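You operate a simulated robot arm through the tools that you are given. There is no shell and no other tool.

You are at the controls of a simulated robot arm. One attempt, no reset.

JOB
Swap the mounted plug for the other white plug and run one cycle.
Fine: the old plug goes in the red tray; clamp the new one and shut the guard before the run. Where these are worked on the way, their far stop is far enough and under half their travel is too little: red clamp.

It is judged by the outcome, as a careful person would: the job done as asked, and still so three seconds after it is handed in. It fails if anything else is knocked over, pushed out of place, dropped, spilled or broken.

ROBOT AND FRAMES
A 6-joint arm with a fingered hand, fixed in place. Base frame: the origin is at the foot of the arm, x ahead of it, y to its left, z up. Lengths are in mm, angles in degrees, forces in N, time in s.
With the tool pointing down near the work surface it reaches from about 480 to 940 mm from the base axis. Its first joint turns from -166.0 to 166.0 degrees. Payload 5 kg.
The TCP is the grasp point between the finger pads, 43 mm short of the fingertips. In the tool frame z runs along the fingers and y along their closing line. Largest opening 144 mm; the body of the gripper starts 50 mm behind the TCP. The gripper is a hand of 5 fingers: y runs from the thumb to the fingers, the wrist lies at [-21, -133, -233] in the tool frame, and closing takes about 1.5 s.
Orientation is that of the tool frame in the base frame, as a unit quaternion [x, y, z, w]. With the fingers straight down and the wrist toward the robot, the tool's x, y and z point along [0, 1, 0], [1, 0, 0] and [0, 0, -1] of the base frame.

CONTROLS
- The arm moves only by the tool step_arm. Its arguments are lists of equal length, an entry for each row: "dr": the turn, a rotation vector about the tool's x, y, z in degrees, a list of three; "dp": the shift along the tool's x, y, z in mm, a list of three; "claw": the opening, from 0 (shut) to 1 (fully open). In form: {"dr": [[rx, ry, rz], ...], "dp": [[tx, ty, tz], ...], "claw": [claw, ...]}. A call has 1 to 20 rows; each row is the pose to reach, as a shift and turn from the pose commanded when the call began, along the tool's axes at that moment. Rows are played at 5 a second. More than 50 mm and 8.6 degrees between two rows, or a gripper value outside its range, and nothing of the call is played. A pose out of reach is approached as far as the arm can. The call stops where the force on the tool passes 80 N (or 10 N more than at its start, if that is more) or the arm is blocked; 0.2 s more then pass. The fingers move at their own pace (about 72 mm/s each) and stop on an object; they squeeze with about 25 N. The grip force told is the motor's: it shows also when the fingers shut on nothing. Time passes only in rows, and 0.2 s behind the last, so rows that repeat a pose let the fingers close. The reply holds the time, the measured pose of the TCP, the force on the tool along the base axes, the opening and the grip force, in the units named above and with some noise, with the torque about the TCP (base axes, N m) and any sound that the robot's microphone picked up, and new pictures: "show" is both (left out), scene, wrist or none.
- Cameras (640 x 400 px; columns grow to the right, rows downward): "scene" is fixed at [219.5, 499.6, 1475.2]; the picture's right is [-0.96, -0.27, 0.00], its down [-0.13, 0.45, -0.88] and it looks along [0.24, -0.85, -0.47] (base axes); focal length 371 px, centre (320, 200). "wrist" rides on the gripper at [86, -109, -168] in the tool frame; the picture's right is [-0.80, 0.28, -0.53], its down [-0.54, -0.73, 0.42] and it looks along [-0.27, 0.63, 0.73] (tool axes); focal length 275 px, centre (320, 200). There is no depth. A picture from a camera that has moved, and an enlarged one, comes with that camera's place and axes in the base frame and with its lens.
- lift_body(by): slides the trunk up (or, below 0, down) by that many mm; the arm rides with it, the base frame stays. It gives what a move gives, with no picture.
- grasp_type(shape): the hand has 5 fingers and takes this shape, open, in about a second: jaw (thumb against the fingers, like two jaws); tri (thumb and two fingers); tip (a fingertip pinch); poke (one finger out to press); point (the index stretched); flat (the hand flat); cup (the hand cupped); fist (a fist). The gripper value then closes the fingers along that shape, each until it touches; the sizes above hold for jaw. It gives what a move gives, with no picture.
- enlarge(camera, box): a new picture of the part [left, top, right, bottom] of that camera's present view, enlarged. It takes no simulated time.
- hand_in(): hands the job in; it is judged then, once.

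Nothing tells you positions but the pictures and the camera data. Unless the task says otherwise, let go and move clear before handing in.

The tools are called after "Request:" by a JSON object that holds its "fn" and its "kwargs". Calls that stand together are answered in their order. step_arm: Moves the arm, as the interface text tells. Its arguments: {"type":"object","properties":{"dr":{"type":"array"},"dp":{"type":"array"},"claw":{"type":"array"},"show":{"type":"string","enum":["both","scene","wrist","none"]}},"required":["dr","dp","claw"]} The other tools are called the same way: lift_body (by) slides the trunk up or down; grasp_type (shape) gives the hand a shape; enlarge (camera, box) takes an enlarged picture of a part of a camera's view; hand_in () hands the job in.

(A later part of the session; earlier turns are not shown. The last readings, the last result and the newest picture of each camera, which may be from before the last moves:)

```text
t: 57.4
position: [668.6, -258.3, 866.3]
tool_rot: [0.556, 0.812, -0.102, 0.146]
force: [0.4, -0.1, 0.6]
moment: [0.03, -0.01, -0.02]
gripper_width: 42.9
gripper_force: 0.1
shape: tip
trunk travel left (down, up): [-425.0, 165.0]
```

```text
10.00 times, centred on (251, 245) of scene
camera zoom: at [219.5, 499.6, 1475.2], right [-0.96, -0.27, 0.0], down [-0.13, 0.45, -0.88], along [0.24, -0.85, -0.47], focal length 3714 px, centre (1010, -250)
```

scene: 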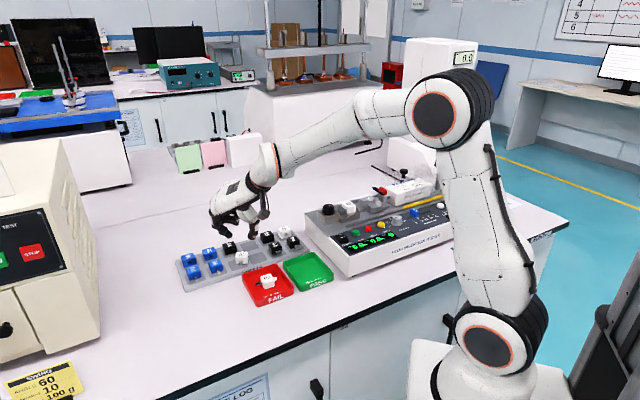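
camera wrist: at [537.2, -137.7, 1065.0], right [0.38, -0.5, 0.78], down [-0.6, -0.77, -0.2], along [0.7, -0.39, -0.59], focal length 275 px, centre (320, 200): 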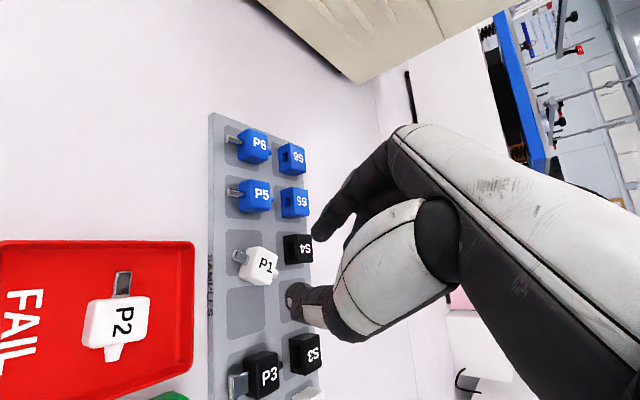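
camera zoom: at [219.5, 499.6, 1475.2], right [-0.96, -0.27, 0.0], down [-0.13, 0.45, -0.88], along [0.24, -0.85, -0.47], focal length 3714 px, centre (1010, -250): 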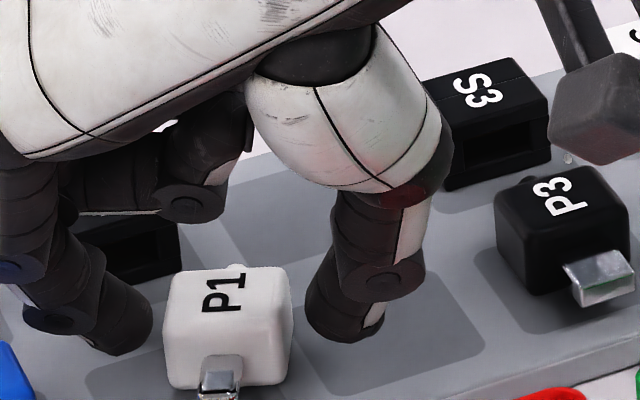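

Request:
{"fn": "step_arm", "kwargs": {"dr": [[0, 0, 0], [0, 0, 0], [0, 0, 0], [0, 0, 0], [0, 0, 0], [0, 0, 0]], "dp": [[0, 0, 0], [0, 0, 0], [0, 0, 0], [0, 0, 0], [0, 0, 0], [0, 0, 0]], "claw": [0.26, 0.22, 0.18, 0.1, 0.0, 0.0], "show": "none"}}

Request:
{"fn": "enlarge", "kwargs": {"camera": "wrist", "box": [230, 200, 358, 300]}}

Request:
{"fn": "enlarge", "kwargs": {"camera": "scene", "box": [226, 225, 276, 265]}}

```text
t: 58.8
position: [667.5, -257.9, 866.0]
tool_rot: [0.555, 0.812, -0.102, 0.146]
force: [-0.9, -0.6, 0.0]
moment: [0.0, 0.0, 0.03]
gripper_width: 29.7
gripper_force: 25.2
shape: tip
trunk travel left (down, up): [-425.0, 165.0]
```

```text
4.00 times, centred on (294, 250) of wrist
camera zoom: at [517.4, -168.2, 993.0], right [0.47, -0.42, 0.78], down [-0.44, -0.87, -0.2], along [0.77, -0.25, -0.59], focal length 1101 px, centre (424, 0)
```

zoom: 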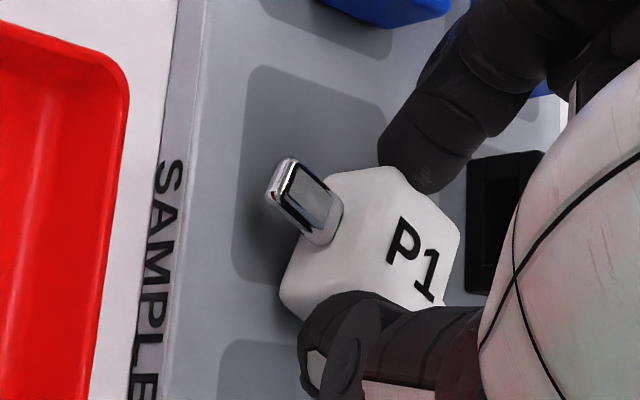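

```text
10.00 times, centred on (251, 245) of scene
camera zoom: at [219.5, 499.6, 1475.2], right [-0.96, -0.27, 0.0], down [-0.13, 0.45, -0.88], along [0.24, -0.85, -0.47], focal length 3714 px, centre (1010, -250)
```

zoom: 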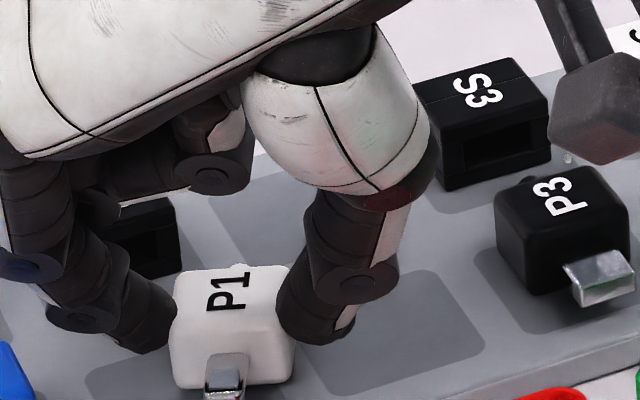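

P1 is gripped squarely (29.7 mm, 25 N). I'll lift it gently and check it hangs straight in the grasp.

Request:
{"fn": "step_arm", "kwargs": {"dr": [[0, 0, 0], [0, 0, 0], [0, 0, 0], [0, 0, 0], [0, 0, 0], [0, 0, 0]], "dp": [[-2.8, 0, -7.5], [-8.8, -0.1, -23.5], [-22.8, -0.2, -61], [-37.5, -0.4, -100.4], [-52.2, -0.6, -139.8], [-59.6, -0.6, -159.5]], "claw": [0, 0, 0, 0, 0, 0], "show": "none"}}

Request:
{"fn": "enlarge", "kwargs": {"camera": "wrist", "box": [230, 200, 358, 300]}}

Request:
{"fn": "enlarge", "kwargs": {"camera": "scene", "box": [206, 150, 296, 270]}}

```text
t: 60.2
position: [668.0, -258.4, 1037.5]
tool_rot: [0.556, 0.812, -0.103, 0.146]
force: [0.2, -0.1, -0.1]
moment: [0.0, -0.01, 0.03]
gripper_width: 29.4
gripper_force: 25.0
shape: tip
trunk travel left (down, up): [-425.0, 165.0]
```

```text
4.00 times, centred on (294, 250) of wrist
camera zoom: at [517.4, -168.6, 1164.6], right [0.47, -0.42, 0.78], down [-0.44, -0.87, -0.2], along [0.77, -0.25, -0.59], focal length 1101 px, centre (424, 0)
```

zoom: 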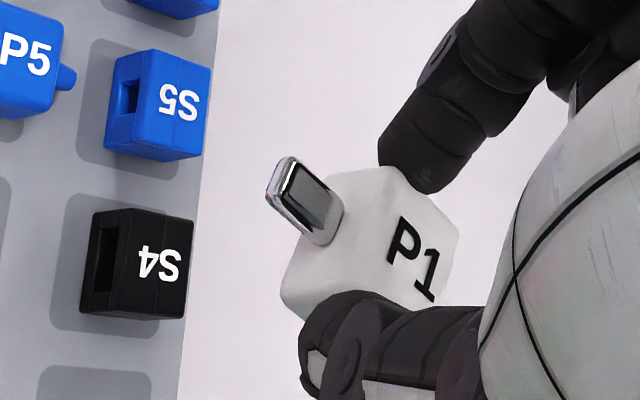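

```text
3.33 times, centred on (251, 210) of scene
camera zoom: at [219.5, 499.6, 1475.2], right [-0.96, -0.27, 0.0], down [-0.13, 0.45, -0.88], along [0.24, -0.85, -0.47], focal length 1238 px, centre (550, 167)
```

zoom: 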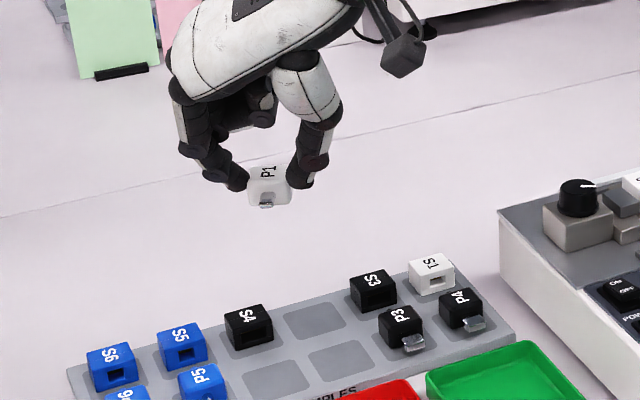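

Request:
{"fn": "step_arm", "kwargs": {"dr": [[2.59, 0.03, 6.92], [5.18, 0.06, 13.84], [7.77, 0.08, 20.77], [10.36, 0.11, 27.7], [12.9, 0.14, 34.6], [15.5, 0.17, 41.5], [18.1, 0.19, 48.5], [20.7, 0.22, 55.4], [23.3, 0.25, 62.3], [23.3, 0.25, 62.3]], "dp": [[-15.4, -42, 5.9], [-30.8, -83.9, 11.9], [-46.2, -125.9, 17.8], [-61.6, -167.8, 23.7], [-76.9, -209.8, 29.7], [-92.3, -251.7, 35.6], [-107.7, -293.7, 41.5], [-123.1, -335.6, 47.5], [-138.5, -377.6, 53.4], [-138.5, -377.6, 53.4]], "claw": [0, 0, 0, 0, 0, 0, 0, 0, 0, 0]}}

Request:
{"fn": "enlarge", "kwargs": {"camera": "wrist", "box": [190, 180, 382, 340]}}

Request:
{"fn": "enlarge", "kwargs": {"camera": "scene", "box": [340, 130, 420, 210]}}

```text
t: 62.4
position: [368.7, -525.8, 1036.2]
tool_rot: [0.911, 0.373, -0.165, 0.066]
force: [-0.9, -0.6, -0.6]
moment: [0.02, 0.06, -0.01]
gripper_width: 29.5
gripper_force: 25.6
shape: tip
trunk travel left (down, up): [-425.0, 165.0]
camera wrist: at [392.3, -352.5, 1162.7], right [-0.2, -0.6, 0.78], down [-0.98, 0.06, -0.2], along [0.08, -0.8, -0.59], focal length 275 px, centre (320, 200)
```

scene: 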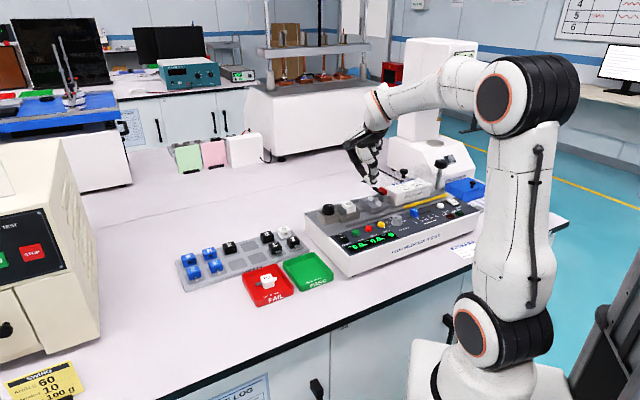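
wrist: 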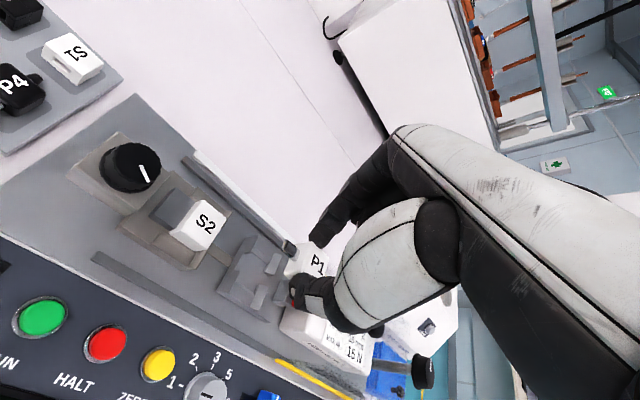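

```text
2.50 times, centred on (286, 260) of wrist
camera zoom: at [392.3, -352.5, 1162.7], right [-0.2, -0.6, 0.78], down [-0.98, 0.06, -0.2], along [0.08, -0.8, -0.59], focal length 688 px, centre (405, 50)
```

zoom: 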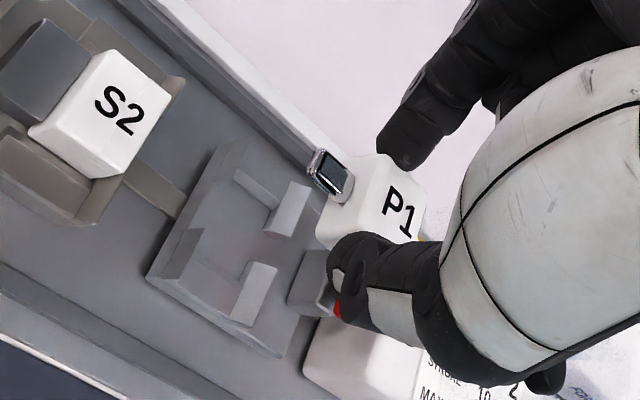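

```text
5.00 times, centred on (380, 170) of scene
camera zoom: at [219.5, 499.6, 1475.2], right [-0.96, -0.27, 0.0], down [-0.13, 0.45, -0.88], along [0.24, -0.85, -0.47], focal length 1857 px, centre (20, 350)
```

zoom: 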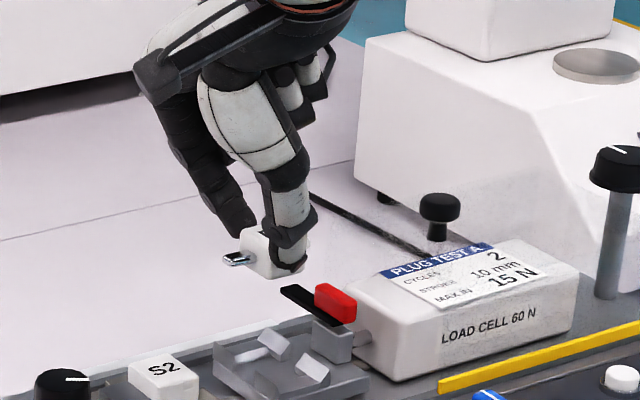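

P1 is above the tester with its blade toward the socket. I'll zoom on the nest to fix its centre precisely before lowering.

Request:
{"fn": "enlarge", "kwargs": {"camera": "wrist", "box": [225, 225, 335, 325]}}

Request:
{"fn": "enlarge", "kwargs": {"camera": "scene", "box": [350, 175, 414, 215]}}

```text
4.00 times, centred on (280, 275) of wrist
camera zoom: at [392.3, -352.5, 1162.7], right [-0.2, -0.6, 0.78], down [-0.98, 0.06, -0.2], along [0.08, -0.8, -0.59], focal length 1101 px, centre (480, -100)
```

zoom: 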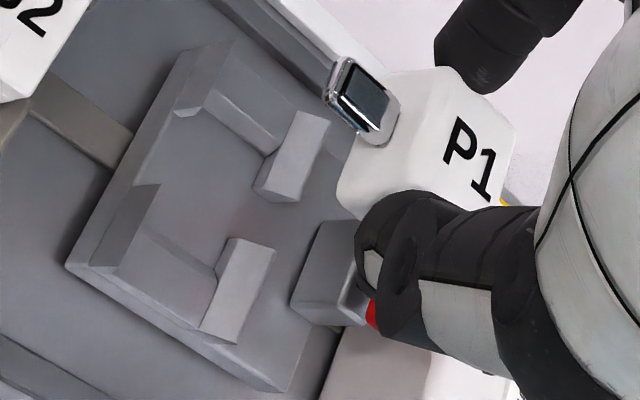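

```text
10.00 times, centred on (382, 195) of scene
camera zoom: at [219.5, 499.6, 1475.2], right [-0.96, -0.27, 0.0], down [-0.13, 0.45, -0.88], along [0.24, -0.85, -0.47], focal length 3714 px, centre (-300, 250)
```

zoom: 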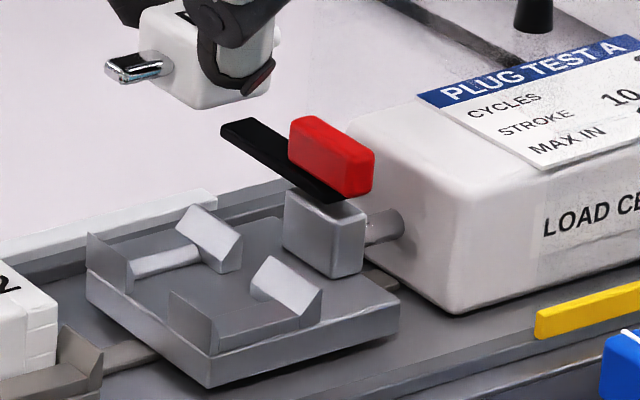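

Request:
{"fn": "step_arm", "kwargs": {"dr": [[0, 0, 0], [0, 0, 0], [0, 0, 0], [0, 0, 0]], "dp": [[-5.7, 6.6, 2], [0.3, 6.6, 18], [6.2, 6.7, 34], [12.2, 6.7, 49.9]], "claw": [0, 0, 0, 0], "show": "none"}}

Request:
{"fn": "enlarge", "kwargs": {"camera": "wrist", "box": [225, 205, 335, 305]}}

Request:
{"fn": "enlarge", "kwargs": {"camera": "scene", "box": [350, 170, 414, 210]}}

```text
t: 63.4
position: [366.8, -540.4, 984.4]
tool_rot: [0.91, 0.374, -0.165, 0.066]
force: [0.8, -0.1, 0.2]
moment: [0.0, -0.02, -0.01]
gripper_width: 29.8
gripper_force: 24.7
shape: tip
trunk travel left (down, up): [-425.0, 165.0]
```

```text
4.00 times, centred on (280, 255) of wrist
camera zoom: at [390.8, -366.2, 1111.8], right [-0.2, -0.6, 0.78], down [-0.98, 0.06, -0.2], along [0.08, -0.8, -0.59], focal length 1101 px, centre (480, -20)
```

zoom: 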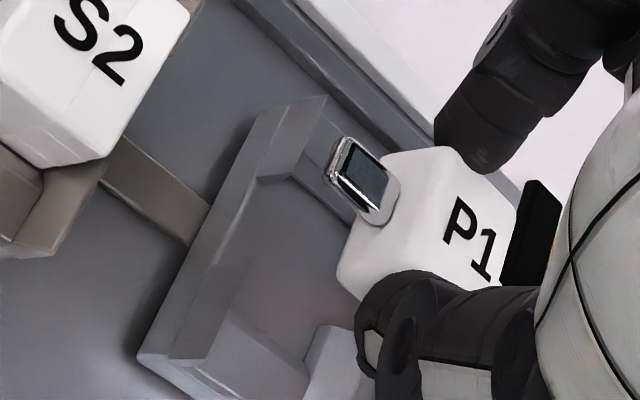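

```text
10.00 times, centred on (382, 190) of scene
camera zoom: at [219.5, 499.6, 1475.2], right [-0.96, -0.27, 0.0], down [-0.13, 0.45, -0.88], along [0.24, -0.85, -0.47], focal length 3714 px, centre (-300, 300)
```

zoom: 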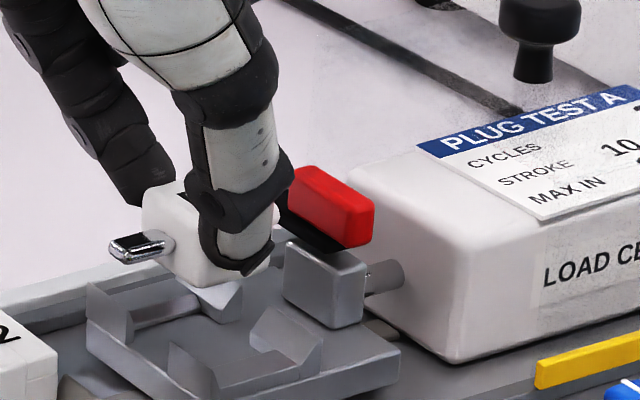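

Request:
{"fn": "step_arm", "kwargs": {"dr": [[0, 0, 0], [0, 0, 0]], "dp": [[0, 0, 0], [0, 0, 0]], "claw": [0, 0], "show": "none"}}

Request:
{"fn": "enlarge", "kwargs": {"camera": "wrist", "box": [225, 205, 335, 305]}}

```text
t: 64.0
position: [366.2, -539.4, 984.0]
tool_rot: [0.91, 0.374, -0.165, 0.066]
force: [0.7, -0.3, -0.3]
moment: [0.01, -0.02, 0.01]
gripper_width: 29.4
gripper_force: 24.7
shape: tip
trunk travel left (down, up): [-425.0, 165.0]
```

```text
4.00 times, centred on (280, 255) of wrist
camera zoom: at [390.8, -366.0, 1112.1], right [-0.2, -0.6, 0.78], down [-0.98, 0.06, -0.2], along [0.08, -0.8, -0.59], focal length 1101 px, centre (480, -20)
```

zoom: 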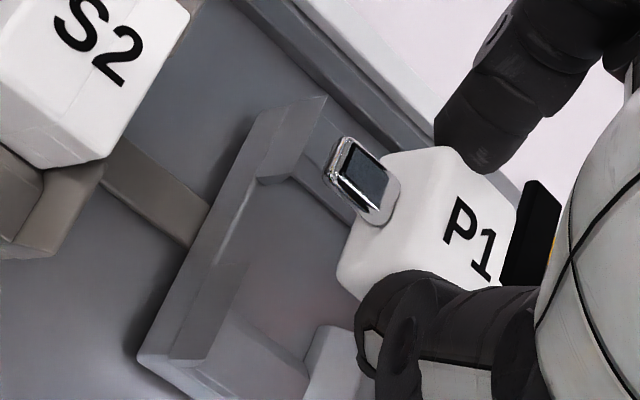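

Request:
{"fn": "step_arm", "kwargs": {"dr": [[0, 0, 0], [0, 0, 0], [0, 0, 0]], "dp": [[5.3, -3.3, -2], [9.5, -3.3, 9.3], [9.5, -3.3, 9.3]], "claw": [0, 0, 0], "show": "none"}}

Request:
{"fn": "enlarge", "kwargs": {"camera": "scene", "box": [350, 170, 414, 210]}}

Request:
{"fn": "enlarge", "kwargs": {"camera": "wrist", "box": [225, 205, 335, 305]}}

```text
t: 64.8
position: [370.3, -533.8, 972.1]
tool_rot: [0.91, 0.375, -0.166, 0.066]
force: [0.5, 0.3, -0.8]
moment: [0.0, 0.0, 0.02]
gripper_width: 29.2
gripper_force: 25.1
shape: tip
trunk travel left (down, up): [-425.0, 165.0]
```

```text
10.00 times, centred on (382, 190) of scene
camera zoom: at [219.5, 499.6, 1475.2], right [-0.96, -0.27, 0.0], down [-0.13, 0.45, -0.88], along [0.24, -0.85, -0.47], focal length 3714 px, centre (-300, 300)
```

zoom: 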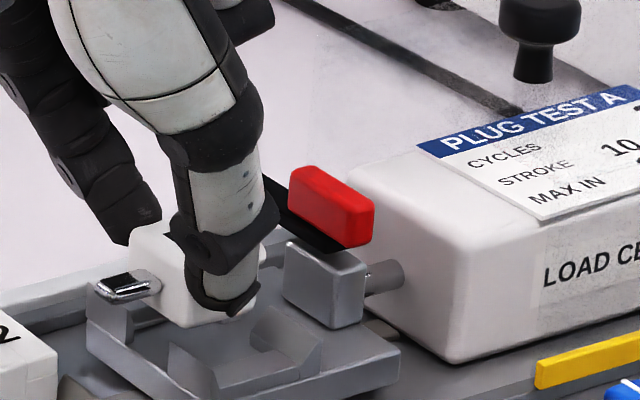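

```text
4.00 times, centred on (280, 255) of wrist
camera zoom: at [393.4, -360.2, 1100.2], right [-0.2, -0.6, 0.78], down [-0.98, 0.06, -0.2], along [0.08, -0.8, -0.59], focal length 1101 px, centre (480, -20)
```

zoom: 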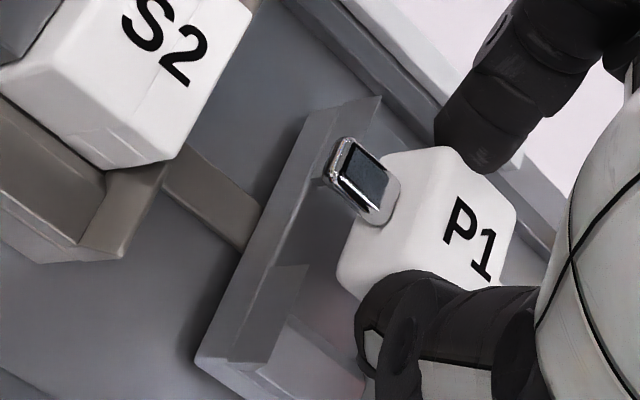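

Request:
{"fn": "step_arm", "kwargs": {"dr": [[0, 0, 0], [0, 0, 0], [0, 0, 0]], "dp": [[0, -2.5, 0], [1.75, -2.5, 4.7], [2.8, -2.5, 7.5]], "claw": [0, 0, 0], "show": "none"}}

Request:
{"fn": "enlarge", "kwargs": {"camera": "scene", "box": [350, 170, 414, 210]}}

Request:
{"fn": "enlarge", "kwargs": {"camera": "wrist", "box": [225, 205, 335, 305]}}

```text
t: 65.6
position: [368.8, -533.5, 966.4]
tool_rot: [0.91, 0.374, -0.166, 0.066]
force: [-0.2, -0.6, 0.0]
moment: [-0.02, -0.01, 0.0]
gripper_width: 29.4
gripper_force: 25.3
shape: tip
trunk travel left (down, up): [-425.0, 165.0]
```

```text
10.00 times, centred on (382, 190) of scene
camera zoom: at [219.5, 499.6, 1475.2], right [-0.96, -0.27, 0.0], down [-0.13, 0.45, -0.88], along [0.24, -0.85, -0.47], focal length 3714 px, centre (-300, 300)
```

zoom: 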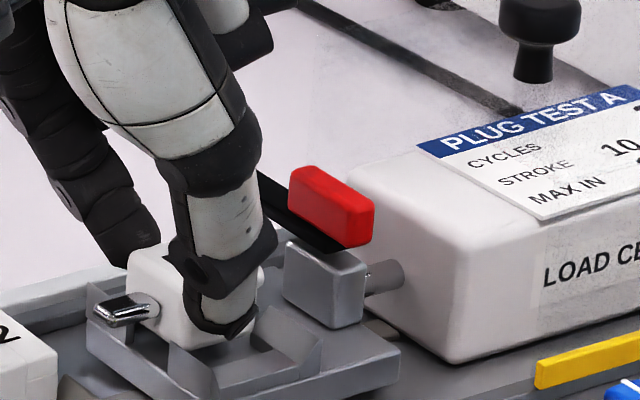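

```text
4.00 times, centred on (280, 255) of wrist
camera zoom: at [393.1, -359.0, 1092.6], right [-0.2, -0.6, 0.78], down [-0.98, 0.06, -0.2], along [0.08, -0.8, -0.59], focal length 1101 px, centre (480, -20)
```

zoom: 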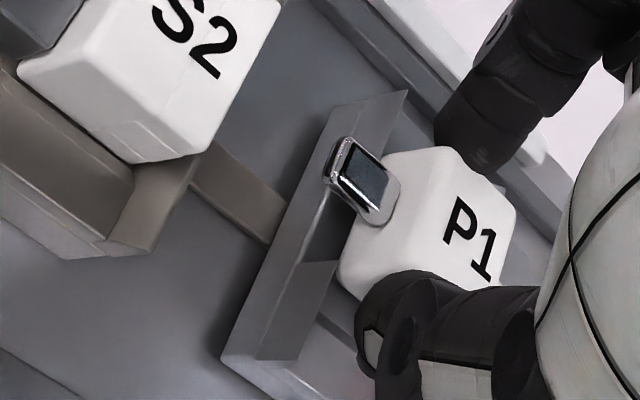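

Request:
{"fn": "enlarge", "kwargs": {"camera": "wrist", "box": [270, 215, 330, 285]}}

Request:
{"fn": "enlarge", "kwargs": {"camera": "scene", "box": [354, 186, 394, 212]}}

```text
5.71 times, centred on (300, 250) of wrist
camera zoom: at [393.1, -359.0, 1092.6], right [-0.2, -0.6, 0.78], down [-0.98, 0.06, -0.2], along [0.08, -0.8, -0.59], focal length 1573 px, centre (434, -86)
```

zoom: 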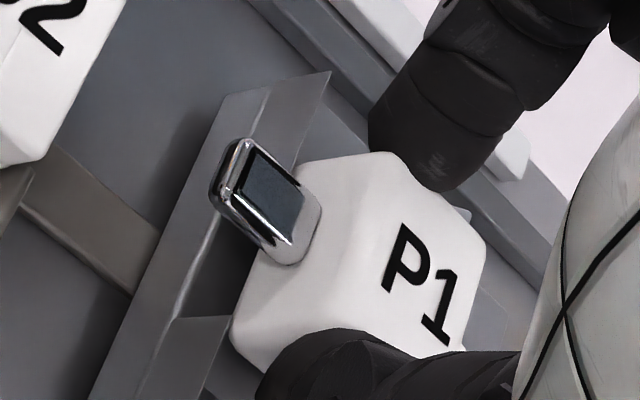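

```text
15.38 times, centred on (374, 199) of scene
camera zoom: at [219.5, 499.6, 1475.2], right [-0.96, -0.27, 0.0], down [-0.13, 0.45, -0.88], along [0.24, -0.85, -0.47], focal length 5714 px, centre (-511, 215)
```

zoom: 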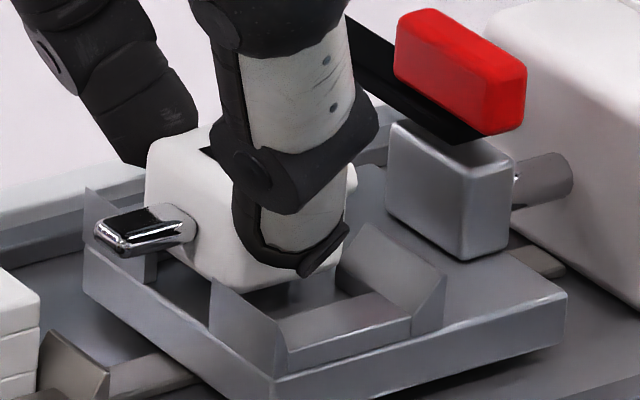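

Request:
{"fn": "step_arm", "kwargs": {"dr": [[0, 0, 0], [0, 0, 0]], "dp": [[0.7, 0, 1.9], [1.4, 0, 3.75]], "claw": [0, 0], "show": "none"}}

Request:
{"fn": "enlarge", "kwargs": {"camera": "scene", "box": [354, 186, 394, 212]}}

Request:
{"fn": "enlarge", "kwargs": {"camera": "wrist", "box": [270, 215, 330, 285]}}

```text
t: 66.2
position: [369.8, -533.1, 961.9]
tool_rot: [0.91, 0.375, -0.165, 0.068]
force: [-1.3, 3.5, 7.3]
moment: [-0.01, 0.08, -0.06]
gripper_width: 29.7
gripper_force: 25.1
shape: tip
trunk travel left (down, up): [-425.0, 165.0]
```

```text
15.38 times, centred on (374, 199) of scene
camera zoom: at [219.5, 499.6, 1475.2], right [-0.96, -0.27, 0.0], down [-0.13, 0.45, -0.88], along [0.24, -0.85, -0.47], focal length 5714 px, centre (-511, 215)
```

zoom: 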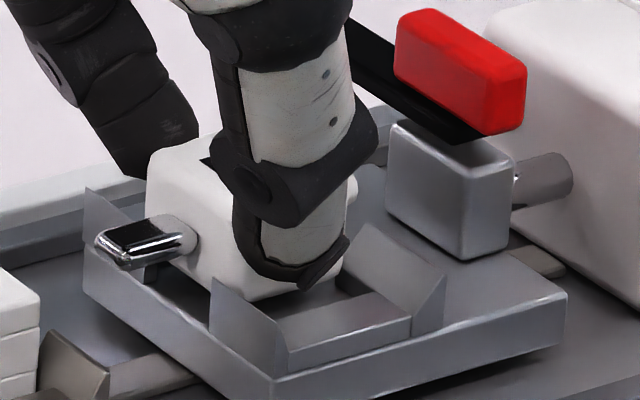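

```text
5.71 times, centred on (300, 250) of wrist
camera zoom: at [393.0, -358.7, 1089.5], right [-0.2, -0.6, 0.78], down [-0.98, 0.05, -0.2], along [0.08, -0.8, -0.59], focal length 1573 px, centre (434, -86)
```

zoom: 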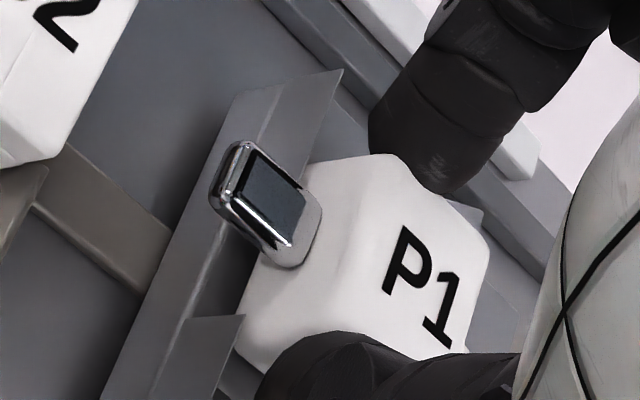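

Light contact pushes the plug toward -v, so I'll ease 2 mm that way and continue down slowly.

Request:
{"fn": "step_arm", "kwargs": {"dr": [[0, 0, 0], [0, 0, 0], [0, 0, 0]], "dp": [[-0.3, -2, -1], [-0.3, -2, -1], [0.7, -2, 1.9]], "claw": [0, 0, 0], "show": "none"}}

Request:
{"fn": "enlarge", "kwargs": {"camera": "scene", "box": [354, 186, 394, 212]}}

Request:
{"fn": "enlarge", "kwargs": {"camera": "wrist", "box": [270, 215, 330, 285]}}

```text
t: 67.0
position: [368.0, -530.8, 959.3]
tool_rot: [0.91, 0.374, -0.165, 0.066]
force: [-0.2, 0.3, 0.6]
moment: [-0.03, -0.01, 0.02]
gripper_width: 29.7
gripper_force: 25.1
shape: tip
trunk travel left (down, up): [-425.0, 165.0]
```

```text
15.38 times, centred on (374, 199) of scene
camera zoom: at [219.5, 499.6, 1475.2], right [-0.96, -0.27, 0.0], down [-0.13, 0.45, -0.88], along [0.24, -0.85, -0.47], focal length 5714 px, centre (-511, 215)
```

zoom: 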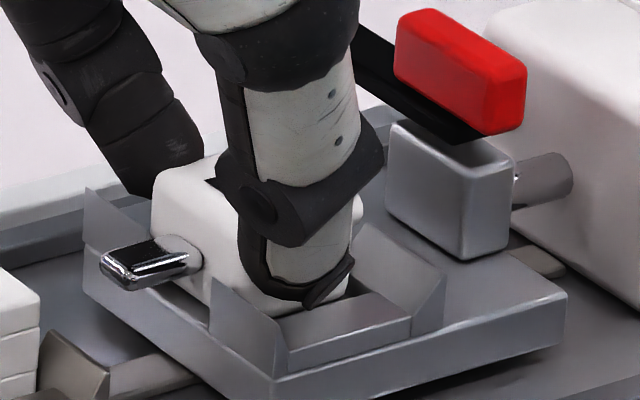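

```text
5.71 times, centred on (300, 250) of wrist
camera zoom: at [391.6, -357.4, 1086.5], right [-0.2, -0.6, 0.78], down [-0.98, 0.06, -0.2], along [0.08, -0.8, -0.59], focal length 1573 px, centre (434, -86)
```

zoom: 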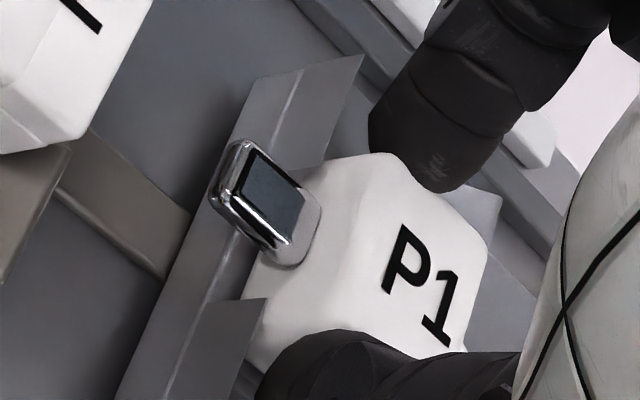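

Request:
{"fn": "step_arm", "kwargs": {"dr": [[0, 0, 0], [0, 0, 0]], "dp": [[0.35, 0, 0.9], [0.7, 0, 1.9]], "claw": [0, 0], "show": "none"}}

Request:
{"fn": "enlarge", "kwargs": {"camera": "scene", "box": [354, 186, 394, 212]}}

```text
t: 67.6
position: [366.8, -532.0, 958.6]
tool_rot: [0.91, 0.375, -0.165, 0.067]
force: [-1.6, 3.6, 10.2]
moment: [0.06, 0.16, -0.08]
gripper_width: 29.7
gripper_force: 24.8
shape: tip
trunk travel left (down, up): [-425.0, 165.0]
```

```text
15.38 times, centred on (374, 199) of scene
camera zoom: at [219.5, 499.6, 1475.2], right [-0.96, -0.27, 0.0], down [-0.13, 0.45, -0.88], along [0.24, -0.85, -0.47], focal length 5714 px, centre (-511, 215)
```

zoom: 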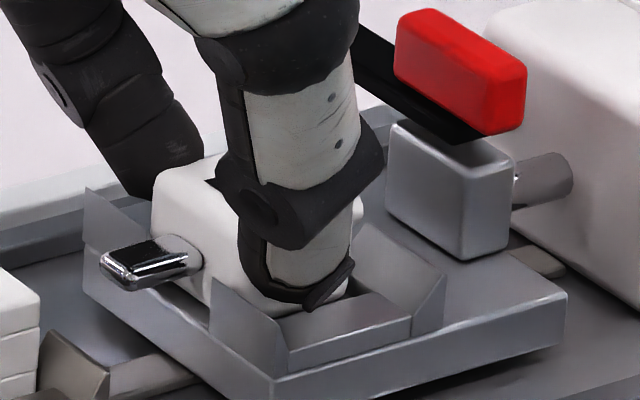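

P1's blade and body now coincide with where P2 sat, and light floor contact is felt: it is seated. I'll open the fingers slowly.

Request:
{"fn": "step_arm", "kwargs": {"dr": [[0, 0, 0], [0, 0, 0], [0, 0, 0], [0, 0, 0], [0, 0, 0], [0, 0, 0]], "dp": [[-0.3, 0, -0.9], [-0.3, 0, -0.9], [-0.3, 0, -0.9], [-0.3, 0, -0.9], [-0.3, 0, -0.9], [-0.3, 0, -0.9]], "claw": [0.2, 0.23, 0.26, 0.29, 0.31, 0.31], "show": "none"}}

Request:
{"fn": "enlarge", "kwargs": {"camera": "scene", "box": [354, 186, 394, 212]}}

Request:
{"fn": "enlarge", "kwargs": {"camera": "wrist", "box": [250, 205, 340, 305]}}

```text
t: 69.0
position: [367.6, -531.7, 958.2]
tool_rot: [0.91, 0.375, -0.165, 0.066]
force: [-0.2, -0.1, 0.8]
moment: [-0.02, -0.01, -0.03]
gripper_width: 44.1
gripper_force: 0.0
shape: tip
trunk travel left (down, up): [-425.0, 165.0]
```

```text
15.38 times, centred on (374, 199) of scene
camera zoom: at [219.5, 499.6, 1475.2], right [-0.96, -0.27, 0.0], down [-0.13, 0.45, -0.88], along [0.24, -0.85, -0.47], focal length 5714 px, centre (-511, 215)
```

zoom: 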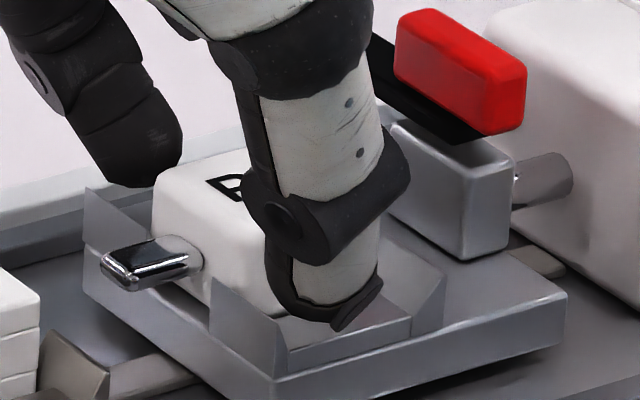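

```text
4.00 times, centred on (295, 255) of wrist
camera zoom: at [391.4, -357.8, 1085.6], right [-0.2, -0.6, 0.78], down [-0.98, 0.06, -0.2], along [0.08, -0.8, -0.59], focal length 1101 px, centre (420, -20)
```

zoom: 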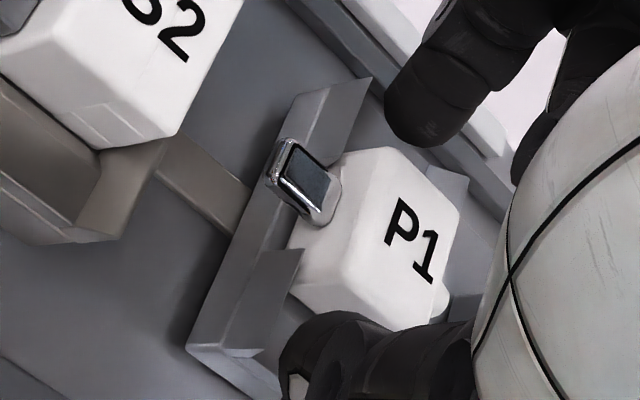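

Request:
{"fn": "step_arm", "kwargs": {"dr": [[0, 0, 0], [0, 0, 0], [0, 0, 0], [0, 0, 0]], "dp": [[-2.8, 0, -7.5], [-7, 0, -18.8], [-17.5, 0, -46.9], [-28, 0, -75]], "claw": [0.31, 0.31, 0.31, 0.31], "show": "none"}}

Request:
{"fn": "enlarge", "kwargs": {"camera": "scene", "box": [350, 178, 398, 208]}}

Request:
{"fn": "enlarge", "kwargs": {"camera": "wrist", "box": [190, 190, 350, 310]}}

```text
t: 70.0
position: [370.0, -532.3, 1041.4]
tool_rot: [0.91, 0.374, -0.165, 0.065]
force: [0.9, 0.0, 0.1]
moment: [-0.03, 0.02, -0.01]
gripper_width: 44.1
gripper_force: 0.1
shape: tip
trunk travel left (down, up): [-425.0, 165.0]
```

```text
13.33 times, centred on (374, 193) of scene
camera zoom: at [219.5, 499.6, 1475.2], right [-0.96, -0.27, 0.0], down [-0.13, 0.45, -0.88], along [0.24, -0.85, -0.47], focal length 4952 px, centre (-400, 293)
```

zoom: 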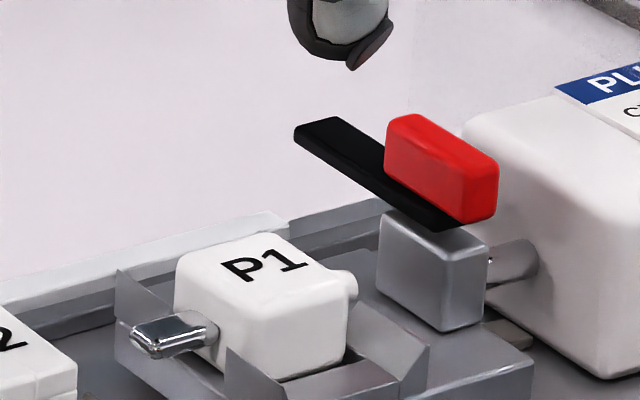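

```text
3.33 times, centred on (270, 250) of wrist
camera zoom: at [393.5, -358.2, 1168.5], right [-0.2, -0.6, 0.78], down [-0.98, 0.06, -0.2], along [0.08, -0.8, -0.6], focal length 918 px, centre (487, 33)
```

zoom: 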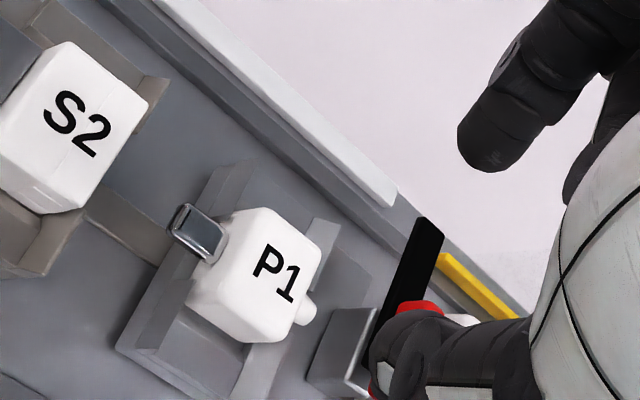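

P1 is seated exactly as P2 was. Now I'll clamp it: with closed fingertips I'll push the rear end of the red grip toward the load cell so the bar swings back over P1.

Request:
{"fn": "step_arm", "kwargs": {"dr": [[0, 0, 0], [0, 0, 0], [0, 0, 0], [0, 0, 0], [0, 0, 0]], "dp": [[-13, -14, 5], [-26.6, -27.2, 10], [-26.6, -27.2, 10], [-15, -27, 41], [-3.7, -27, 71.3]], "claw": [0, 0, 0, 0, 0], "show": "none"}}

Request:
{"fn": "enlarge", "kwargs": {"camera": "scene", "box": [350, 160, 414, 210]}}

Request:
{"fn": "enlarge", "kwargs": {"camera": "wrist", "box": [190, 190, 382, 340]}}

```text
t: 71.2
position: [329.6, -535.7, 974.4]
tool_rot: [0.91, 0.375, -0.165, 0.066]
force: [0.1, -0.2, 0.7]
moment: [-0.02, 0.03, 0.02]
gripper_width: 0.0
gripper_force: 25.1
shape: tip
trunk travel left (down, up): [-425.0, 165.0]
```

```text
8.00 times, centred on (382, 185) of scene
camera zoom: at [219.5, 499.6, 1475.2], right [-0.96, -0.27, 0.0], down [-0.13, 0.45, -0.88], along [0.24, -0.85, -0.47], focal length 2971 px, centre (-176, 320)
```

zoom: 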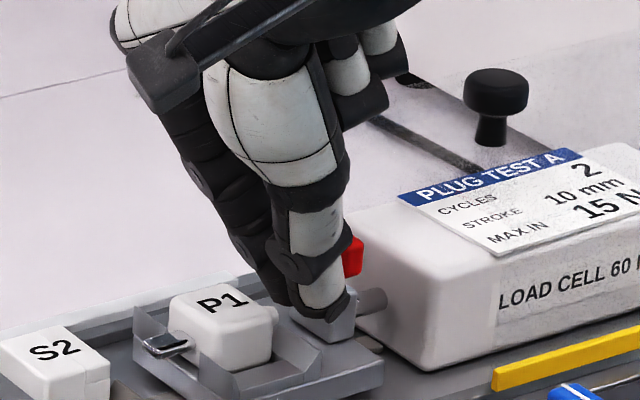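

```text
2.67 times, centred on (286, 265) of wrist
camera zoom: at [354.3, -361.6, 1101.5], right [-0.2, -0.6, 0.78], down [-0.98, 0.06, -0.2], along [0.08, -0.8, -0.59], focal length 734 px, centre (411, 27)
```

zoom: 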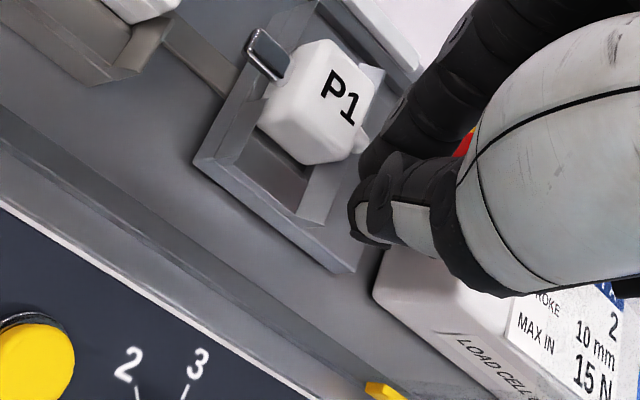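

Request:
{"fn": "step_arm", "kwargs": {"dr": [[0, 0, 0], [0, 0, 0], [0, 0, 0], [0, 0, 0]], "dp": [[-3.3, 0, 1.2], [-6.6, 0, 2.4], [-9.8, 0.1, 3.7], [-13.1, 0.1, 4.9]], "claw": [0, 0, 0, 0], "show": "none"}}

Request:
{"fn": "enlarge", "kwargs": {"camera": "scene", "box": [350, 160, 414, 210]}}

Request:
{"fn": "enlarge", "kwargs": {"camera": "wrist", "box": [190, 190, 382, 340]}}

```text
t: 72.2
position: [318.2, -543.6, 973.9]
tool_rot: [0.91, 0.375, -0.165, 0.066]
force: [-0.7, 1.2, 0.4]
moment: [0.0, -0.02, 0.01]
gripper_width: 0.3
gripper_force: 24.9
shape: tip
trunk travel left (down, up): [-425.0, 165.0]
```

```text
8.00 times, centred on (382, 185) of scene
camera zoom: at [219.5, 499.6, 1475.2], right [-0.96, -0.27, 0.0], down [-0.13, 0.45, -0.88], along [0.24, -0.85, -0.47], focal length 2971 px, centre (-176, 320)
```

zoom: 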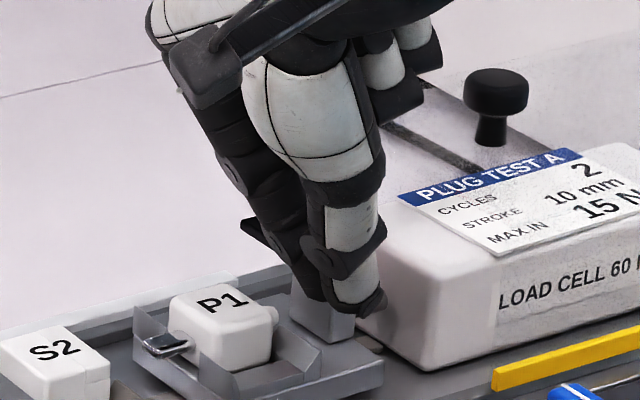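

```text
2.67 times, centred on (286, 265) of wrist
camera zoom: at [342.2, -369.5, 1101.4], right [-0.2, -0.6, 0.78], down [-0.98, 0.06, -0.2], along [0.08, -0.8, -0.59], focal length 734 px, centre (411, 27)
```

zoom: 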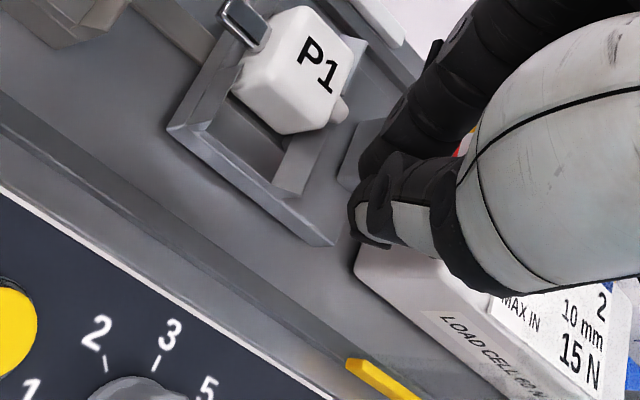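

Request:
{"fn": "step_arm", "kwargs": {"dr": [[0, 0, 0], [0, 0, 0], [0, 0, 0], [0, 0, 0]], "dp": [[-3.3, 0, 1.2], [-6.6, 0, 2.4], [-9.8, 0.1, 3.7], [-12, 0.1, 4.5]], "claw": [0, 0, 0, 0], "show": "none"}}

Request:
{"fn": "enlarge", "kwargs": {"camera": "scene", "box": [350, 160, 414, 210]}}

Request:
{"fn": "enlarge", "kwargs": {"camera": "wrist", "box": [190, 190, 382, 340]}}

```text
t: 73.2
position: [309.0, -551.0, 972.4]
tool_rot: [0.91, 0.375, -0.166, 0.067]
force: [0.9, 0.6, -0.1]
moment: [0.02, -0.01, -0.01]
gripper_width: 0.2
gripper_force: 25.1
shape: tip
trunk travel left (down, up): [-425.0, 165.0]
```

```text
8.00 times, centred on (382, 185) of scene
camera zoom: at [219.5, 499.6, 1475.2], right [-0.96, -0.27, 0.0], down [-0.13, 0.45, -0.88], along [0.24, -0.85, -0.47], focal length 2971 px, centre (-176, 320)
```

zoom: 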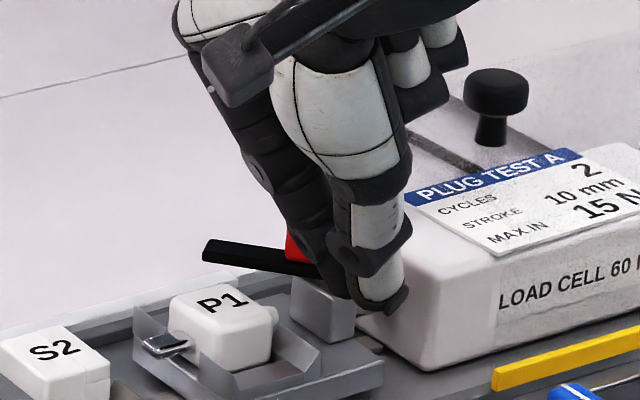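

```text
2.67 times, centred on (286, 265) of wrist
camera zoom: at [333.3, -377.1, 1100.0], right [-0.2, -0.6, 0.78], down [-0.98, 0.05, -0.2], along [0.08, -0.8, -0.59], focal length 734 px, centre (411, 27)
```

zoom: 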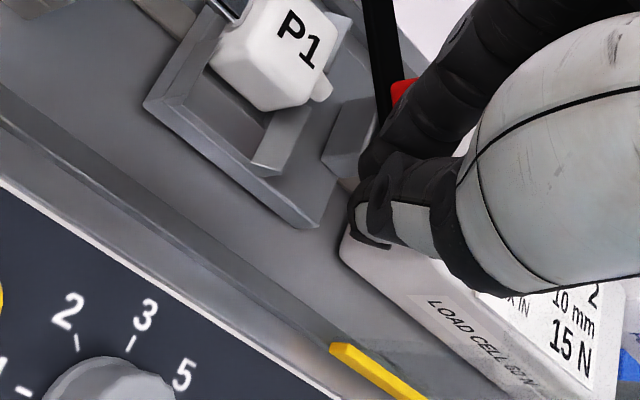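

Request:
{"fn": "step_arm", "kwargs": {"dr": [[0, 0, 0], [0, 0, 0], [0, 0, 0]], "dp": [[-1.9, 1.5, 0.7], [-2.8, 3, 1], [-2.8, 5, 1]], "claw": [0, 0, 0], "show": "none"}}

Request:
{"fn": "enlarge", "kwargs": {"camera": "scene", "box": [350, 160, 414, 210]}}

Request:
{"fn": "enlarge", "kwargs": {"camera": "wrist", "box": [190, 190, 382, 340]}}

```text
t: 74.0
position: [310.1, -555.4, 971.5]
tool_rot: [0.91, 0.374, -0.165, 0.066]
force: [-6.0, 5.8, 0.5]
moment: [0.14, 0.15, -0.11]
gripper_width: 0.0
gripper_force: 24.9
shape: tip
trunk travel left (down, up): [-425.0, 165.0]
```

```text
8.00 times, centred on (382, 185) of scene
camera zoom: at [219.5, 499.6, 1475.2], right [-0.96, -0.27, 0.0], down [-0.13, 0.45, -0.88], along [0.24, -0.85, -0.47], focal length 2971 px, centre (-176, 320)
```

zoom: 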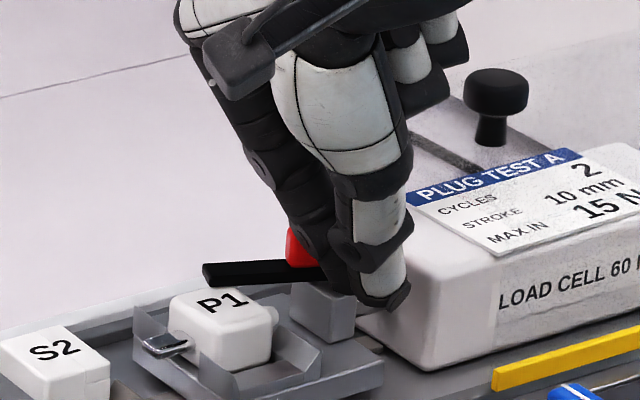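

```text
2.67 times, centred on (286, 265) of wrist
camera zoom: at [333.7, -382.2, 1100.0], right [-0.2, -0.6, 0.78], down [-0.98, 0.06, -0.2], along [0.08, -0.8, -0.6], focal length 734 px, centre (411, 27)
```

zoom: 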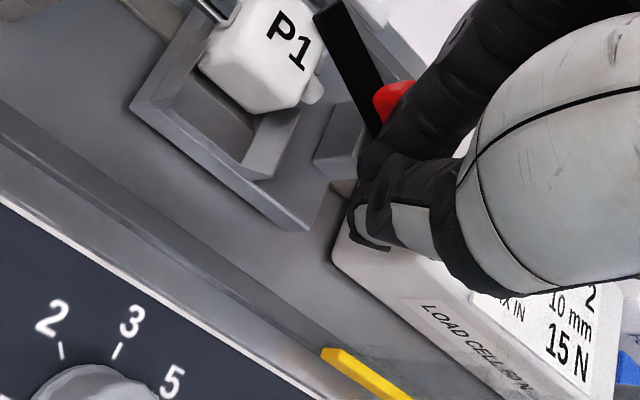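

Request:
{"fn": "step_arm", "kwargs": {"dr": [[0, 0, 0], [0, 0, 0]], "dp": [[0, 2, 0], [0, 4, 0]], "claw": [0, 0], "show": "none"}}

Request:
{"fn": "enlarge", "kwargs": {"camera": "scene", "box": [350, 160, 414, 210]}}

Request:
{"fn": "enlarge", "kwargs": {"camera": "wrist", "box": [190, 190, 382, 340]}}

```text
t: 74.6
position: [314.4, -557.0, 972.0]
tool_rot: [0.91, 0.374, -0.164, 0.064]
force: [-12.9, 15.5, 0.3]
moment: [0.39, 0.35, -0.21]
gripper_width: 0.1
gripper_force: 25.1
shape: tip
trunk travel left (down, up): [-425.0, 165.0]
```

```text
8.00 times, centred on (382, 185) of scene
camera zoom: at [219.5, 499.6, 1475.2], right [-0.96, -0.27, 0.0], down [-0.13, 0.45, -0.88], along [0.24, -0.85, -0.47], focal length 2971 px, centre (-176, 320)
```

zoom: 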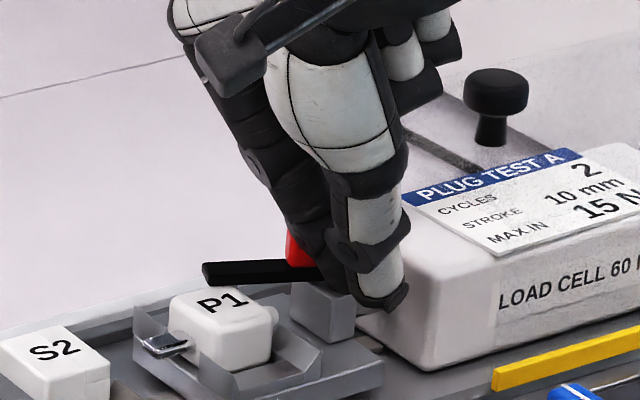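

```text
2.67 times, centred on (286, 265) of wrist
camera zoom: at [336.6, -384.2, 1099.9], right [-0.2, -0.6, 0.78], down [-0.98, 0.06, -0.2], along [0.08, -0.8, -0.6], focal length 734 px, centre (411, 27)
```

zoom: 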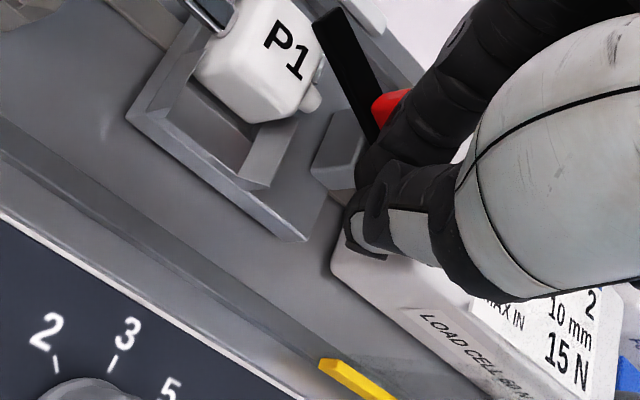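

The push has lost leverage at about 30° remaining. I'll back off, rise, and use the pinch on the red grip (which worked well) to turn it the rest of the way.

Request:
{"fn": "step_arm", "kwargs": {"dr": [[0, 0, 0], [0, 0, 0], [0, 0, 0], [0, 0, 0], [0, 0, 0]], "dp": [[0, -5, 0], [0, -8, 0], [-8.7, -8, -23.5], [-21, -8, -56.3], [-11.6, 24, -59.8]], "claw": [0, 0, 0, 0.2, 0.2], "show": "none"}}

Request:
{"fn": "enlarge", "kwargs": {"camera": "scene", "box": [350, 160, 414, 210]}}

Request:
{"fn": "enlarge", "kwargs": {"camera": "wrist", "box": [190, 190, 382, 340]}}

```text
t: 75.8
position: [337.2, -569.6, 1028.4]
tool_rot: [0.91, 0.375, -0.165, 0.066]
force: [-0.9, 0.2, 0.6]
moment: [-0.02, -0.03, 0.01]
gripper_width: 28.4
gripper_force: 0.1
shape: tip
trunk travel left (down, up): [-425.0, 165.0]
```

```text
8.00 times, centred on (382, 185) of scene
camera zoom: at [219.5, 499.6, 1475.2], right [-0.96, -0.27, 0.0], down [-0.13, 0.45, -0.88], along [0.24, -0.85, -0.47], focal length 2971 px, centre (-176, 320)
```

zoom: 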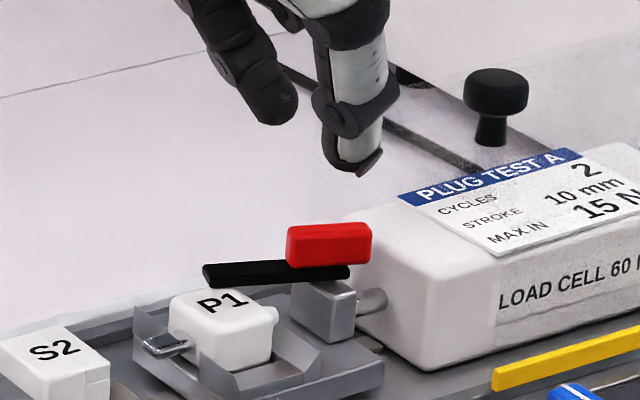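

```text
2.67 times, centred on (286, 265) of wrist
camera zoom: at [360.8, -395.0, 1155.9], right [-0.2, -0.6, 0.78], down [-0.98, 0.05, -0.2], along [0.08, -0.8, -0.59], focal length 734 px, centre (411, 27)
```

zoom: 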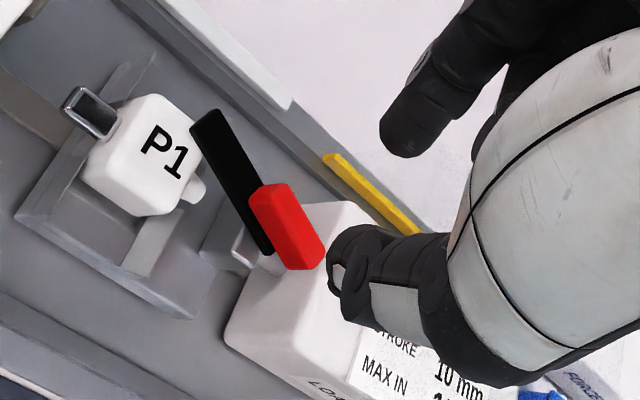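

Request:
{"fn": "step_arm", "kwargs": {"dr": [[2.8, 0, 7.5], [5.6, 0, 15], [8.4, 0.07, 22.5], [8.4, 0.07, 22.5]], "dp": [[-0.8, 0.1, 0.3], [-1.5, 0.3, 0.6], [-2.3, 0.4, 0.9], [5, 0.4, 20.5]], "claw": [0.24, 0.24, 0.24, 0.24], "show": "none"}}

Request:
{"fn": "enlarge", "kwargs": {"camera": "scene", "box": [350, 160, 414, 210]}}

Request:
{"fn": "enlarge", "kwargs": {"camera": "wrist", "box": [190, 190, 382, 340]}}

```text
t: 76.8
position: [336.1, -569.9, 1010.0]
tool_rot: [0.968, 0.175, -0.175, 0.03]
force: [0.5, -0.4, 0.4]
moment: [0.03, 0.0, 0.03]
gripper_width: 34.1
gripper_force: 0.1
shape: tip
trunk travel left (down, up): [-425.0, 165.0]
```

```text
8.00 times, centred on (382, 185) of scene
camera zoom: at [219.5, 499.6, 1475.2], right [-0.96, -0.27, 0.0], down [-0.13, 0.45, -0.88], along [0.24, -0.85, -0.47], focal length 2971 px, centre (-176, 320)
```

zoom: 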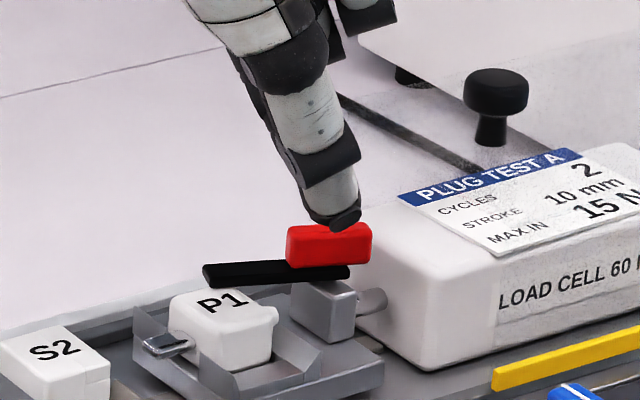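

```text
2.67 times, centred on (286, 265) of wrist
camera zoom: at [429.2, -421.0, 1137.5], right [-0.42, -0.46, 0.78], down [-0.87, 0.45, -0.2], along [-0.26, -0.76, -0.59], focal length 734 px, centre (411, 27)
```

zoom: 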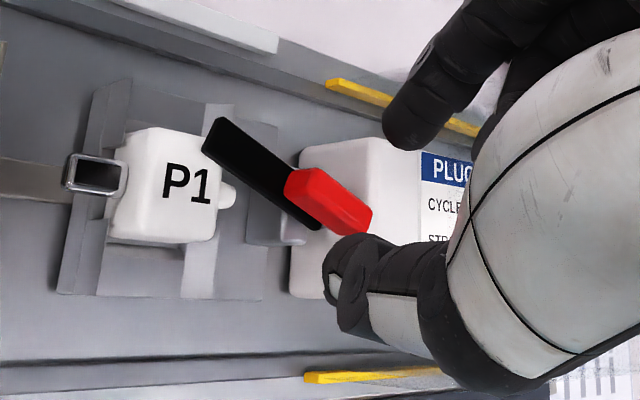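

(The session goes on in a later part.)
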